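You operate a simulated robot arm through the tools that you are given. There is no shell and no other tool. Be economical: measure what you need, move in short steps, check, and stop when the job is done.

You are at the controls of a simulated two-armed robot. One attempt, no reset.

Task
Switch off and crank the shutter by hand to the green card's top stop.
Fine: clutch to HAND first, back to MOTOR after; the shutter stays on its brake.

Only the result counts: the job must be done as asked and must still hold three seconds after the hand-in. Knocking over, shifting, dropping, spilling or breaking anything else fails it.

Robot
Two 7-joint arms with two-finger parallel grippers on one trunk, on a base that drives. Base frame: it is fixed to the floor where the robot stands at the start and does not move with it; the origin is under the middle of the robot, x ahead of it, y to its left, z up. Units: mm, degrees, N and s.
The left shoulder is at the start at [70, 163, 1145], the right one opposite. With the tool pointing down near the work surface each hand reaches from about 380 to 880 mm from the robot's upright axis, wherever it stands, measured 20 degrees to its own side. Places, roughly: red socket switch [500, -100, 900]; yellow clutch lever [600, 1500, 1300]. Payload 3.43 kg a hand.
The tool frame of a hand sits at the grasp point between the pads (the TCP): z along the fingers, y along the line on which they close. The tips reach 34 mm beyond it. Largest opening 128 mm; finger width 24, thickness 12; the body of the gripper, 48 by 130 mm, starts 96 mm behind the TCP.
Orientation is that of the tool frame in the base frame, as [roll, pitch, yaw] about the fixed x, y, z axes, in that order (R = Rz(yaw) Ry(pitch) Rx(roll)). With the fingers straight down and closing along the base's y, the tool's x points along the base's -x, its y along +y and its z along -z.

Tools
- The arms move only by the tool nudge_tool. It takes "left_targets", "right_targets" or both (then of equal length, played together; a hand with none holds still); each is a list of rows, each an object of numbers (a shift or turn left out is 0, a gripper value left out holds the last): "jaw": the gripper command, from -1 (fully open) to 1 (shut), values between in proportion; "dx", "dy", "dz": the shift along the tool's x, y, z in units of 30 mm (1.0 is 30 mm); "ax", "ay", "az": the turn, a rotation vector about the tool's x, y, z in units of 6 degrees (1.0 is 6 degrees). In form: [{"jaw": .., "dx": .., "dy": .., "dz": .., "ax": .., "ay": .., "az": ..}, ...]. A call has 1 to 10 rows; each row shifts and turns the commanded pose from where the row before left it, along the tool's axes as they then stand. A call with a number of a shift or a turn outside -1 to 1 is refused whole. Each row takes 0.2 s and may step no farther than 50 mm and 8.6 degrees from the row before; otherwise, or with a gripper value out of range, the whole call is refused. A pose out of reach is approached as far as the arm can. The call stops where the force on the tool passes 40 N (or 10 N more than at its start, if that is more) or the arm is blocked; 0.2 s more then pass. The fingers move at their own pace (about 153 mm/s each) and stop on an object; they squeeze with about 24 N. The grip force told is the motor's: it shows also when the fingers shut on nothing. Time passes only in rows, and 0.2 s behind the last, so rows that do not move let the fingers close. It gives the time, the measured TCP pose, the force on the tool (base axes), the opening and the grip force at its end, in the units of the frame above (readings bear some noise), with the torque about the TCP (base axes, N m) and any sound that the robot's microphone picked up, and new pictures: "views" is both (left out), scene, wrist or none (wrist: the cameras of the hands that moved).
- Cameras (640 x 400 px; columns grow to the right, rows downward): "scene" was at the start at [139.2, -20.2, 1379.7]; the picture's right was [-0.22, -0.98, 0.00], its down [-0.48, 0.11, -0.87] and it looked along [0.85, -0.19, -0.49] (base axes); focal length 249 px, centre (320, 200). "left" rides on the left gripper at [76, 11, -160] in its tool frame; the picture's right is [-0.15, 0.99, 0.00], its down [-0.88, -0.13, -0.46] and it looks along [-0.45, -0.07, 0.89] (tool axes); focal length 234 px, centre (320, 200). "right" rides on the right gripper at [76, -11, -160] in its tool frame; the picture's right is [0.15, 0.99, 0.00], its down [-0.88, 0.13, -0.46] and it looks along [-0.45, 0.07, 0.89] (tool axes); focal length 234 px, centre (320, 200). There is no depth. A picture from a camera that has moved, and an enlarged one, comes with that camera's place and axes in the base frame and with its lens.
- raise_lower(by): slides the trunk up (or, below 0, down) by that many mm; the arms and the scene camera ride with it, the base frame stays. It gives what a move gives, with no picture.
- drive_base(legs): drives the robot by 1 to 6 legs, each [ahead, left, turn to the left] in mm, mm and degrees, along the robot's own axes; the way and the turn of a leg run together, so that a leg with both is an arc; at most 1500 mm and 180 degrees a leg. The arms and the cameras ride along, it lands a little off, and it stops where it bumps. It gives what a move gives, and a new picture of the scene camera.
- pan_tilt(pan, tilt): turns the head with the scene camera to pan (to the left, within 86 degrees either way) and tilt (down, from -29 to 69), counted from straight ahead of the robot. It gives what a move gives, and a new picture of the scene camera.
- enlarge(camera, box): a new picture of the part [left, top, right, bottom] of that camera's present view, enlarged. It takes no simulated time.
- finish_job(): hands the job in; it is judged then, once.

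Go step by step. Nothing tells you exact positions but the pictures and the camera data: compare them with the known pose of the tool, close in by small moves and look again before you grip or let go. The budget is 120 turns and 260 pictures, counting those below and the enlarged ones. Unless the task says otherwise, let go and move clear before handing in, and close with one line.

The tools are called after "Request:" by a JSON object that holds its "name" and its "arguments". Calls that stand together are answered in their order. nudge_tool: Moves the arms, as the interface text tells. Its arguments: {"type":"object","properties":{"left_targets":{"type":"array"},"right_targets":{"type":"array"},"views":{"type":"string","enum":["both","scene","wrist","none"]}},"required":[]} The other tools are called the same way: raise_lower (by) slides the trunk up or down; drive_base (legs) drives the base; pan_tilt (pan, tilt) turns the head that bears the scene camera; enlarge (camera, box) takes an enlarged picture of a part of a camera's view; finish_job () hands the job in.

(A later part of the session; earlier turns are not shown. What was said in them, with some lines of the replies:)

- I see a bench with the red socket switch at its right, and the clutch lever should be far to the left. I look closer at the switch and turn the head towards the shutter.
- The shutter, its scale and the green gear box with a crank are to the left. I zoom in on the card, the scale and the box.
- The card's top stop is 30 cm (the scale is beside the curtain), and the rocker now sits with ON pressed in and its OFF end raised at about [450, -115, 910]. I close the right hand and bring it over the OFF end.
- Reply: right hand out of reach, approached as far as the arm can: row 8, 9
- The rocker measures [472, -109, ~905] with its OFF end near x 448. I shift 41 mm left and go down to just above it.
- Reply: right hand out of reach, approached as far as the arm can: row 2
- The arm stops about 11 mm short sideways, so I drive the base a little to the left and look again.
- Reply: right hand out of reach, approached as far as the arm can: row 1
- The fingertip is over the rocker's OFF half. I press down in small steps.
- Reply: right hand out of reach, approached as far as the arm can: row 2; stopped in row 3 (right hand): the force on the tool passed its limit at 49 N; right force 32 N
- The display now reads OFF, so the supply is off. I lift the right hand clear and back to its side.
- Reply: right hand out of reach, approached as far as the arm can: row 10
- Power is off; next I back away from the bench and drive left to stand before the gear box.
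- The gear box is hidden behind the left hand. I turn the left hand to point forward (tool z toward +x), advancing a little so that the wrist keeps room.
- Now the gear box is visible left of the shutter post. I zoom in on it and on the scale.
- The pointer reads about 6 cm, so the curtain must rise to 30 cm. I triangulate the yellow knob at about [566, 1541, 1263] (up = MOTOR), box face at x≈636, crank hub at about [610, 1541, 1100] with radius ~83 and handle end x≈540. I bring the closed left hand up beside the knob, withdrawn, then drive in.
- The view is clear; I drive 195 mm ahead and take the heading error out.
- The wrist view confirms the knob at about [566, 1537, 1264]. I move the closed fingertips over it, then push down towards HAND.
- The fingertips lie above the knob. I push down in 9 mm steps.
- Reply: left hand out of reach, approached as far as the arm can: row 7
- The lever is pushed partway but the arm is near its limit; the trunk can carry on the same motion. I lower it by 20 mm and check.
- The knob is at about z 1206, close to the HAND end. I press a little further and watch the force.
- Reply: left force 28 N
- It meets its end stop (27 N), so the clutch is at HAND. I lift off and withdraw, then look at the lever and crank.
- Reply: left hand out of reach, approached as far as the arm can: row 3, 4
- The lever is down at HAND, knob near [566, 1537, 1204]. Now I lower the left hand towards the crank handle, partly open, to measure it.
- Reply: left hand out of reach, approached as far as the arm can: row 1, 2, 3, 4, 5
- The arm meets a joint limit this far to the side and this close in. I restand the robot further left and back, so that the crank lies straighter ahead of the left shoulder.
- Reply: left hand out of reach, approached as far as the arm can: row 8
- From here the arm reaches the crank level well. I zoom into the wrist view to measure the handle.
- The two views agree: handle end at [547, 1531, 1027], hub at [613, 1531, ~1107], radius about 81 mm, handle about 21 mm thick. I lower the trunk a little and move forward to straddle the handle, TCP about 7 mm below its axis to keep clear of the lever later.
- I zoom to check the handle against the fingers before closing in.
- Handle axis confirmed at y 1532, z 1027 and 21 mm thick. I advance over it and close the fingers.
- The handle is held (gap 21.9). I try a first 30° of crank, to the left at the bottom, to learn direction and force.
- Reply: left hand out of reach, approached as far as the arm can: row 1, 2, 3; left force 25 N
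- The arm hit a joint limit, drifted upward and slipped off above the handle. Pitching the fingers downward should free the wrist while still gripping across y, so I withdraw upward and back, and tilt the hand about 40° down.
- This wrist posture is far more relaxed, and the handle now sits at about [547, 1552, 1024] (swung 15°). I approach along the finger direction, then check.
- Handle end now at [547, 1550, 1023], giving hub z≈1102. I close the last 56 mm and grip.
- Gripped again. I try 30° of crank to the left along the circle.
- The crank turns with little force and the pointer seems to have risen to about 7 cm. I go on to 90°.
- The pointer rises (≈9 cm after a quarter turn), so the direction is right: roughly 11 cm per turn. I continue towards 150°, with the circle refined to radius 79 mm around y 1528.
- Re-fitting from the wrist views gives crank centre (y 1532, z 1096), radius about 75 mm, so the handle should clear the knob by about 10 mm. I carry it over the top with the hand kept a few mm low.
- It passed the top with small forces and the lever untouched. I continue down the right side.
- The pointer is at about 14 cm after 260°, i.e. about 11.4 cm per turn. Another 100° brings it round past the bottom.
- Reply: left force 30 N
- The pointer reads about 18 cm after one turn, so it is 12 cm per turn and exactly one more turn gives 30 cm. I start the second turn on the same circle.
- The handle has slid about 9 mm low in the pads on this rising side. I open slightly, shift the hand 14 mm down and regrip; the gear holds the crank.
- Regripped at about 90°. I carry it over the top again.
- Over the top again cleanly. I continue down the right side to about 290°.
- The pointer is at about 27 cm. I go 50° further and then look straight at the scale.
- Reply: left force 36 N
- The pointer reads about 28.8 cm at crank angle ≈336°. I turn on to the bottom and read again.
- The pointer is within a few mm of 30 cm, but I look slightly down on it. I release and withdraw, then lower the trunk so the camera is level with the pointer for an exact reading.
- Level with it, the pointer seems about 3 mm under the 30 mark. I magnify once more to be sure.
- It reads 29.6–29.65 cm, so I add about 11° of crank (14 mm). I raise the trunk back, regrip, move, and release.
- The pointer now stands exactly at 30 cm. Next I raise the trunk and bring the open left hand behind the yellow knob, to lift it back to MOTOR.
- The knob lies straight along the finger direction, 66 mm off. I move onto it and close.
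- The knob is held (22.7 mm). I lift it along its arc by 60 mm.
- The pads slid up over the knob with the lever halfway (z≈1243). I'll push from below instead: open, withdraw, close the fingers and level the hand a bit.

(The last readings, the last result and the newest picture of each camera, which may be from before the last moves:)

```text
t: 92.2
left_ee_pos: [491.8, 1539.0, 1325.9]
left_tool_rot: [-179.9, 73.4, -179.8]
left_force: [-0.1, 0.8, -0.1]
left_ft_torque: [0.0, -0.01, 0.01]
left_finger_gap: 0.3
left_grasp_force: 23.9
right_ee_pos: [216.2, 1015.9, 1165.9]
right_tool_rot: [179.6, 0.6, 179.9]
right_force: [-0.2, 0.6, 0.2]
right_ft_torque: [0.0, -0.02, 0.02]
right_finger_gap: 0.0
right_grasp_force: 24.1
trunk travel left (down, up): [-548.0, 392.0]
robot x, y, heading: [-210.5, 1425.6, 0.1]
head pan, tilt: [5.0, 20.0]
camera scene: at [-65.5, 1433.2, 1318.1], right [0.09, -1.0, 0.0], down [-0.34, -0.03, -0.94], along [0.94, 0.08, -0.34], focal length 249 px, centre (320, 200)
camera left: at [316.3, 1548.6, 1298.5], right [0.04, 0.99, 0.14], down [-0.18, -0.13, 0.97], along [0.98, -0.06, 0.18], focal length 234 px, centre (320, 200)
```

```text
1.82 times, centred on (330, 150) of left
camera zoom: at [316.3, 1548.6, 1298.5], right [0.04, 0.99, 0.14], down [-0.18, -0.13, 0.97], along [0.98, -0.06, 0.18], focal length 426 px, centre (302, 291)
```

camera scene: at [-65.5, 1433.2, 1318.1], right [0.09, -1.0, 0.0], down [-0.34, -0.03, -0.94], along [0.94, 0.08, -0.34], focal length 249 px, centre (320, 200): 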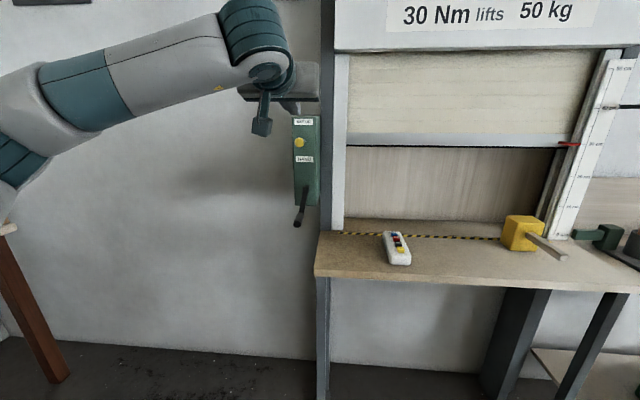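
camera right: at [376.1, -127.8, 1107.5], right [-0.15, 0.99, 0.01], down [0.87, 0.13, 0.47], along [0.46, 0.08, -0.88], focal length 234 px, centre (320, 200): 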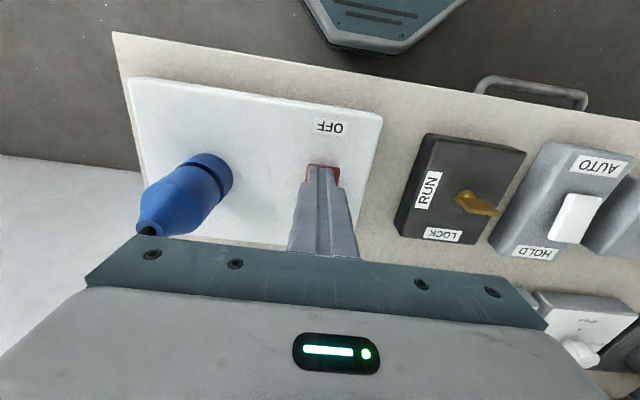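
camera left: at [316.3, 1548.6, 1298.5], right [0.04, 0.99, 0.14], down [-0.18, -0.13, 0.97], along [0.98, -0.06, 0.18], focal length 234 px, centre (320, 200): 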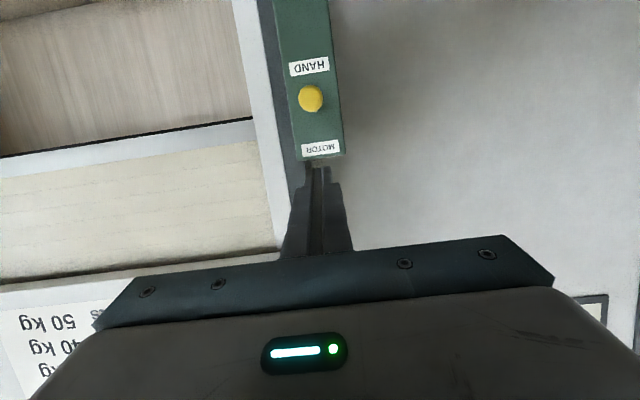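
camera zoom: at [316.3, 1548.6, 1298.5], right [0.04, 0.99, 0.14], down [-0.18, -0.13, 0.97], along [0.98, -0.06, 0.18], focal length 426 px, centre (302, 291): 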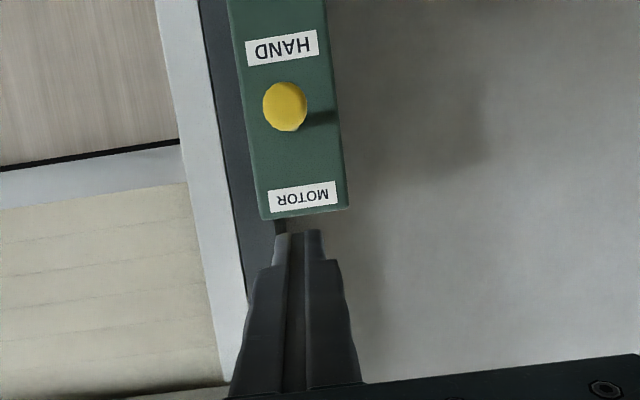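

The lever stands midway, knob at about [558, 1538, 1242]. I lower the closed fingers in front of it, then advance beneath it.

Request:
{"name": "nudge_tool", "arguments": {"left_targets": [{"dx": 0.883, "dz": 0.265}, {"dx": 0.883, "dz": 0.265}, {"dx": 0.883, "dz": 0.265}, {"dx": 0.883, "dz": 0.265}, {"dz": 0.847, "dx": -0.253}, {"dz": 0.847, "dx": -0.253}], "views": "both"}}

Request:
{"name": "enlarge", "arguments": {"camera": "scene", "box": [240, 80, 360, 240]}}

```text
t: 93.6
left_ee_pos: [546.7, 1539.3, 1216.0]
left_tool_rot: [179.9, 73.2, -179.8]
left_force: [-0.2, 0.1, -0.4]
left_ft_torque: [-0.04, 0.0, 0.0]
left_finger_gap: 0.0
left_grasp_force: 24.3
right_ee_pos: [216.6, 1013.8, 1166.2]
right_tool_rot: [179.5, 0.4, 179.8]
right_force: [-0.2, -0.3, 0.1]
right_ft_torque: [0.04, 0.02, 0.01]
right_finger_gap: 0.3
right_grasp_force: 24.6
trunk travel left (down, up): [-548.0, 392.0]
robot x, y, heading: [-208.1, 1421.0, 0.1]
head pan, tilt: [5.0, 20.0]
camera scene: at [-65.0, 1432.9, 1318.0], right [0.09, -1.0, 0.0], down [-0.34, -0.03, -0.94], along [0.94, 0.08, -0.34], focal length 249 px, centre (320, 200)
camera left: at [371.7, 1549.2, 1189.4], right [0.04, 0.99, 0.14], down [-0.18, -0.13, 0.97], along [0.98, -0.06, 0.18], focal length 234 px, centre (320, 200)
```

scene: 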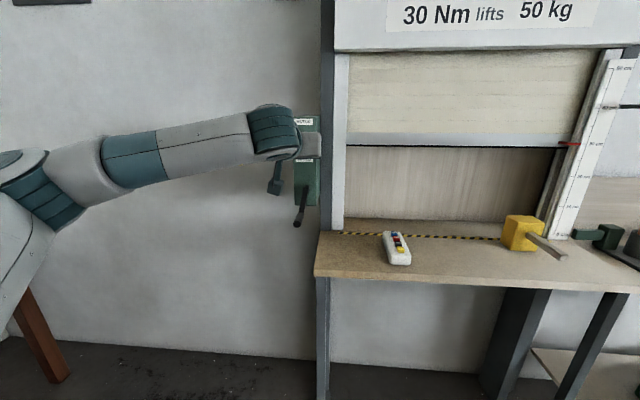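
left: 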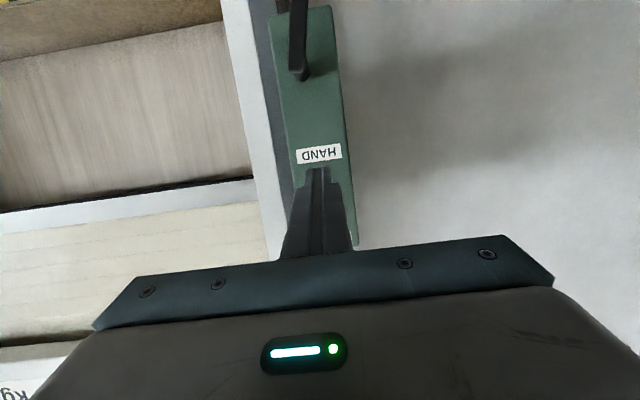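

```text
2.50 times, centred on (300, 160) of scene
camera zoom: at [-65.0, 1432.9, 1318.0], right [0.09, -1.0, 0.0], down [-0.34, -0.03, -0.94], along [0.94, 0.08, -0.34], focal length 623 px, centre (370, 300)
```

zoom: 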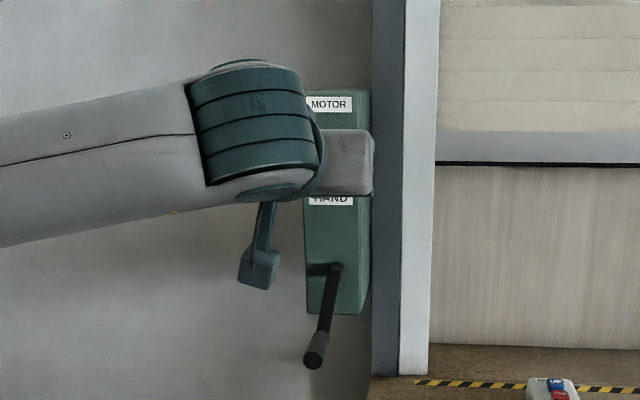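

The fingers are under the knob with no force. I push straight up until the end stop.

Request:
{"name": "nudge_tool", "arguments": {"left_targets": [{"dx": -0.255, "dz": -0.076}, {"dx": -0.255, "dz": -0.076}, {"dx": -0.255, "dz": -0.076}, {"dx": -0.255, "dz": -0.076}, {"dx": -0.2, "dz": -0.06}, {"dx": -0.1, "dz": -0.03}], "views": "wrist"}}

```text
t: 95.1
left_ee_pos: [545.3, 1538.6, 1247.5]
left_tool_rot: [179.0, 72.3, 179.4]
left_force: [-3.8, 2.2, -12.2]
left_ft_torque: [0.04, 0.17, 0.16]
left_finger_gap: 0.0
left_grasp_force: 23.3
right_ee_pos: [216.2, 1015.0, 1168.4]
right_tool_rot: [179.7, 0.5, 180.0]
right_force: [-0.8, 0.6, -0.1]
right_ft_torque: [0.0, 0.02, -0.05]
right_finger_gap: 0.0
right_grasp_force: 23.6
trunk travel left (down, up): [-548.0, 392.0]
robot x, y, heading: [-207.4, 1425.4, 0.2]
head pan, tilt: [5.0, 20.0]
stopped in row 6 (left hand): the force on the tool passed its limit at 42 N (the readings are from after the stop); the commanded pose is now the measured one
camera left: at [369.7, 1548.6, 1223.8], right [0.04, 0.99, 0.14], down [-0.16, -0.14, 0.98], along [0.99, -0.06, 0.16], focal length 234 px, centre (320, 200)
```

left: 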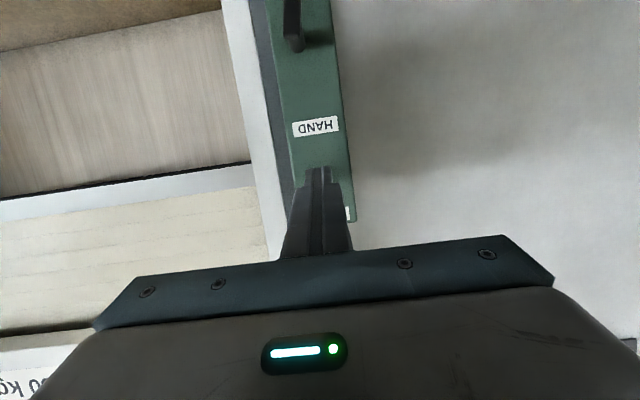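

The force rose to 42 N at the expected end height, so the lever is against its MOTOR stop. I drop slightly, withdraw and look.

Request:
{"name": "nudge_tool", "arguments": {"left_targets": [{"dx": 0.4, "dz": 0.1}, {"dz": -1, "dx": 0.25}, {"dz": -1, "dx": 0.25}, {"dz": -1, "dx": 0.25}, {"dz": -0.8, "dy": 0.5}], "views": "both"}}

Request:
{"name": "enlarge", "arguments": {"camera": "scene", "box": [240, 80, 360, 240]}}

Request:
{"name": "enlarge", "arguments": {"camera": "left", "box": [220, 40, 440, 260]}}

```text
t: 96.3
left_ee_pos: [427.6, 1554.3, 1251.6]
left_tool_rot: [179.5, 72.6, 179.7]
left_force: [-0.1, 0.2, 0.8]
left_ft_torque: [-0.02, -0.01, 0.02]
left_finger_gap: 0.0
left_grasp_force: 23.3
right_ee_pos: [215.1, 1015.4, 1168.4]
right_tool_rot: [179.6, 0.6, 179.9]
right_force: [0.3, 0.1, 0.5]
right_ft_torque: [0.02, 0.0, 0.0]
right_finger_gap: 0.0
right_grasp_force: 24.3
trunk travel left (down, up): [-548.0, 392.0]
robot x, y, heading: [-211.1, 1423.3, -0.2]
head pan, tilt: [5.0, 20.0]
camera scene: at [-67.1, 1434.1, 1318.3], right [0.09, -1.0, 0.0], down [-0.34, -0.03, -0.94], along [0.94, 0.08, -0.34], focal length 249 px, centre (320, 200)
camera left: at [252.5, 1564.2, 1226.7], right [0.04, 0.99, 0.14], down [-0.17, -0.13, 0.98], along [0.98, -0.06, 0.16], focal length 234 px, centre (320, 200)
```

scene: 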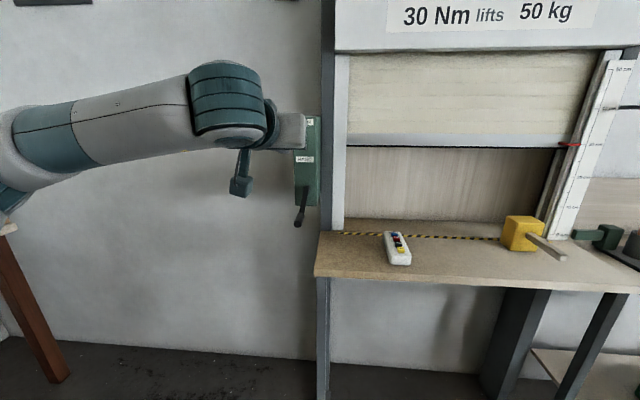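
left: 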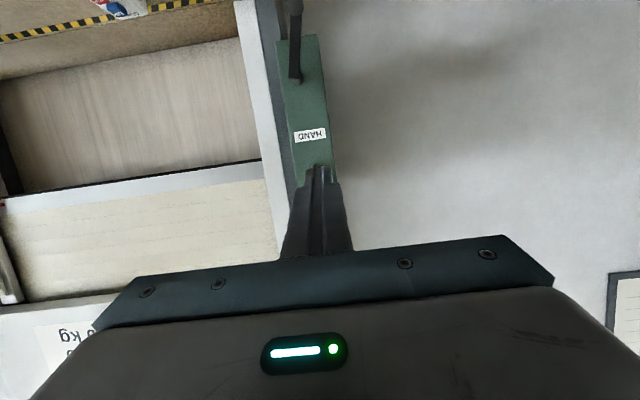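

```text
2.50 times, centred on (300, 160) of scene
camera zoom: at [-67.1, 1434.1, 1318.3], right [0.09, -1.0, 0.0], down [-0.34, -0.03, -0.94], along [0.94, 0.08, -0.34], focal length 623 px, centre (370, 300)
```

zoom: 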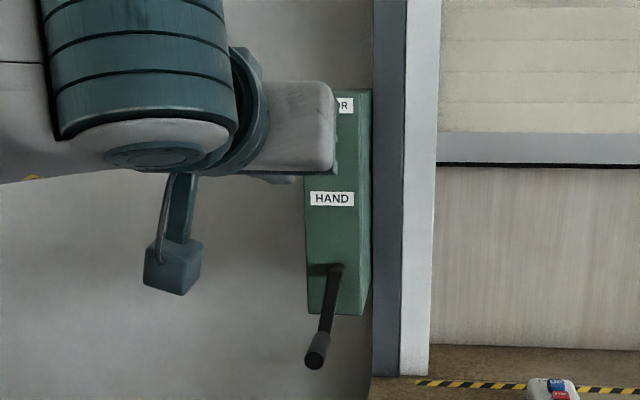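

```text
1.82 times, centred on (330, 150) of left
camera zoom: at [252.5, 1564.2, 1226.7], right [0.04, 0.99, 0.14], down [-0.17, -0.13, 0.98], along [0.98, -0.06, 0.16], focal length 426 px, centre (302, 291)
```

zoom: 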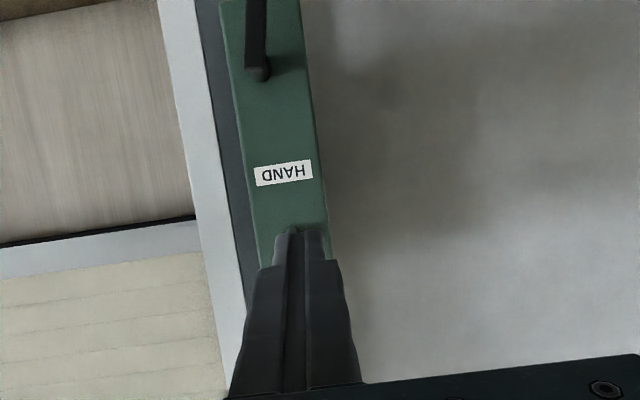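

The hand hides the lever, so I back the robot off and look from the head camera.

Request:
{"name": "drive_base", "arguments": {"legs": [[-200, 0, 0]]}}

Request:
{"name": "nudge_tool", "arguments": {"left_targets": [{"dx": 1, "dy": 0.5}, {"dx": 1, "dy": 0.5}, {"dx": 1, "dy": 0.5}, {"dx": 1}], "views": "scene"}}

Request:
{"name": "enlarge", "arguments": {"camera": "scene", "box": [260, 100, 360, 230]}}

```text
t: 97.8
left_ee_pos: [233.4, 1550.9, 1251.9]
left_tool_rot: [179.3, 72.6, 179.3]
left_force: [-0.3, 0.5, 0.5]
left_ft_torque: [-0.02, 0.02, 0.02]
left_finger_gap: 0.0
left_grasp_force: 24.2
right_ee_pos: [18.5, 1014.1, 1167.1]
right_tool_rot: [179.5, 0.6, 179.9]
right_force: [0.1, 0.2, 0.0]
right_ft_torque: [-0.01, -0.02, 0.0]
right_finger_gap: 0.1
right_grasp_force: 24.1
trunk travel left (down, up): [-548.0, 392.0]
robot x, y, heading: [-404.3, 1425.9, -0.4]
head pan, tilt: [5.0, 20.0]
camera scene: at [-262.8, 1433.3, 1318.2], right [0.08, -1.0, 0.0], down [-0.34, -0.03, -0.94], along [0.94, 0.08, -0.34], focal length 249 px, centre (320, 200)
```

scene: 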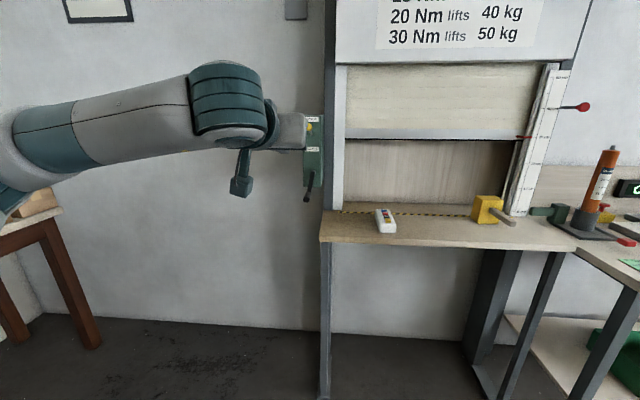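

```text
t: 98.8
left_ee_pos: [193.9, 1598.0, 1137.5]
left_tool_rot: [179.2, 72.5, 179.3]
left_force: [-0.2, 0.5, 0.2]
left_ft_torque: [0.0, -0.01, 0.02]
left_finger_gap: 0.3
left_grasp_force: 23.8
right_ee_pos: [19.3, 1013.9, 1167.7]
right_tool_rot: [179.5, 0.4, 179.7]
right_force: [-0.2, 1.3, -0.7]
right_ft_torque: [-0.01, -0.01, 0.0]
right_finger_gap: 0.0
right_grasp_force: 23.6
trunk travel left (down, up): [-548.0, 392.0]
robot x, y, heading: [-406.7, 1423.7, -0.3]
head pan, tilt: [5.0, 20.0]
camera scene: at [-262.0, 1433.2, 1318.1], right [0.08, -1.0, 0.0], down [-0.34, -0.03, -0.94], along [0.94, 0.08, -0.34], focal length 249 px, centre (320, 200)
```

scene: 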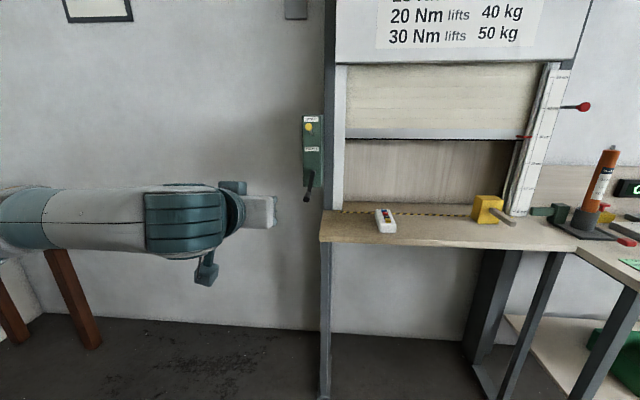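

```text
3.08 times, centred on (310, 165) of scene
camera zoom: at [-262.0, 1433.2, 1318.1], right [0.08, -1.0, 0.0], down [-0.34, -0.03, -0.94], along [0.94, 0.08, -0.34], focal length 767 px, centre (351, 308)
```

zoom: 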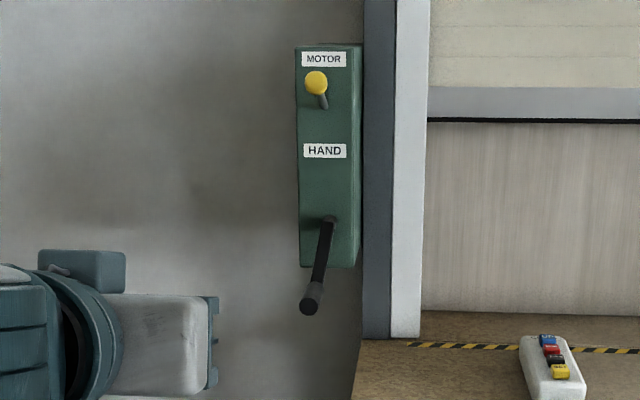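

The lever is back at MOTOR (knob z≈1265, as at first). I check the pointer and the OFF display once more.

Request:
{"name": "pan_tilt", "arguments": {"pan": -28, "tilt": 10}}

Request:
{"name": "enlarge", "arguments": {"camera": "scene", "box": [310, 110, 360, 180]}}

Request:
{"name": "enlarge", "arguments": {"camera": "scene", "box": [280, 90, 480, 260]}}

```text
t: 99.8
left_ee_pos: [194.0, 1597.9, 1138.2]
left_tool_rot: [179.4, 72.5, 179.4]
left_force: [-0.2, 0.0, 0.6]
left_ft_torque: [-0.01, 0.03, -0.01]
left_finger_gap: 0.0
left_grasp_force: 24.4
right_ee_pos: [18.7, 1014.5, 1166.0]
right_tool_rot: [179.4, 0.7, 179.7]
right_force: [-0.4, 0.4, 0.1]
right_ft_torque: [0.0, 0.04, -0.02]
right_finger_gap: 0.3
right_grasp_force: 24.8
trunk travel left (down, up): [-548.0, 392.0]
robot x, y, heading: [-405.9, 1426.6, -0.5]
head pan, tilt: [-28.0, 10.0]
camera scene: at [-273.2, 1381.6, 1334.4], right [-0.47, -0.88, 0.0], down [-0.15, 0.08, -0.98], along [0.87, -0.47, -0.17], focal length 249 px, centre (320, 200)
```

scene: 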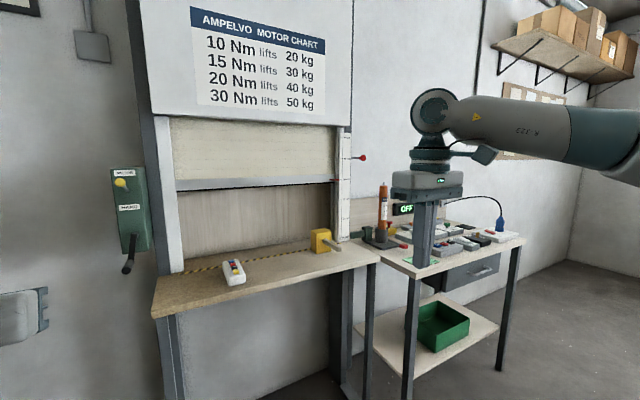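

```text
5.71 times, centred on (335, 145) of scene
camera zoom: at [-273.2, 1381.6, 1334.4], right [-0.47, -0.88, 0.0], down [-0.15, 0.08, -0.98], along [0.87, -0.47, -0.17], focal length 1424 px, centre (234, 514)
```

zoom: 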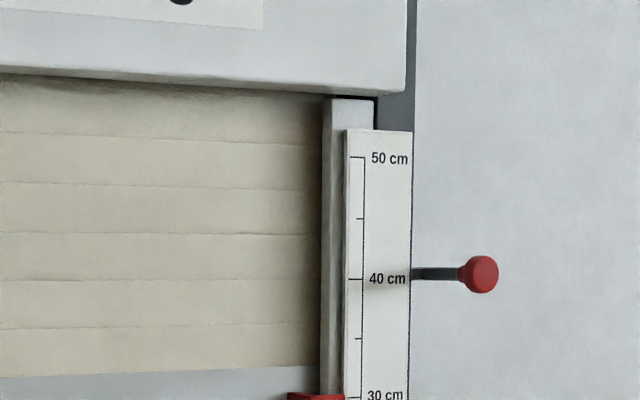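

```text
2.35 times, centred on (380, 175) of scene
camera zoom: at [-273.2, 1381.6, 1334.4], right [-0.47, -0.88, 0.0], down [-0.15, 0.08, -0.98], along [0.87, -0.47, -0.17], focal length 586 px, centre (179, 259)
```

zoom: 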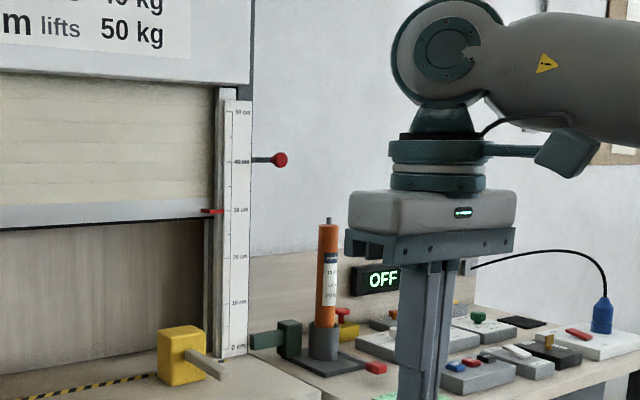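

The display reads OFF, the pointer stands at 30 cm, the clutch is at MOTOR, and both hands are clear. I hand in.

Request:
{"name": "finish_job", "arguments": {}}

```text
The job is handed in.
```

The job is handed in: power off, shutter cranked by hand to the card's 30 cm top stop, clutch back at MOTOR, and the shutter still held at 30 cm when I last looked.
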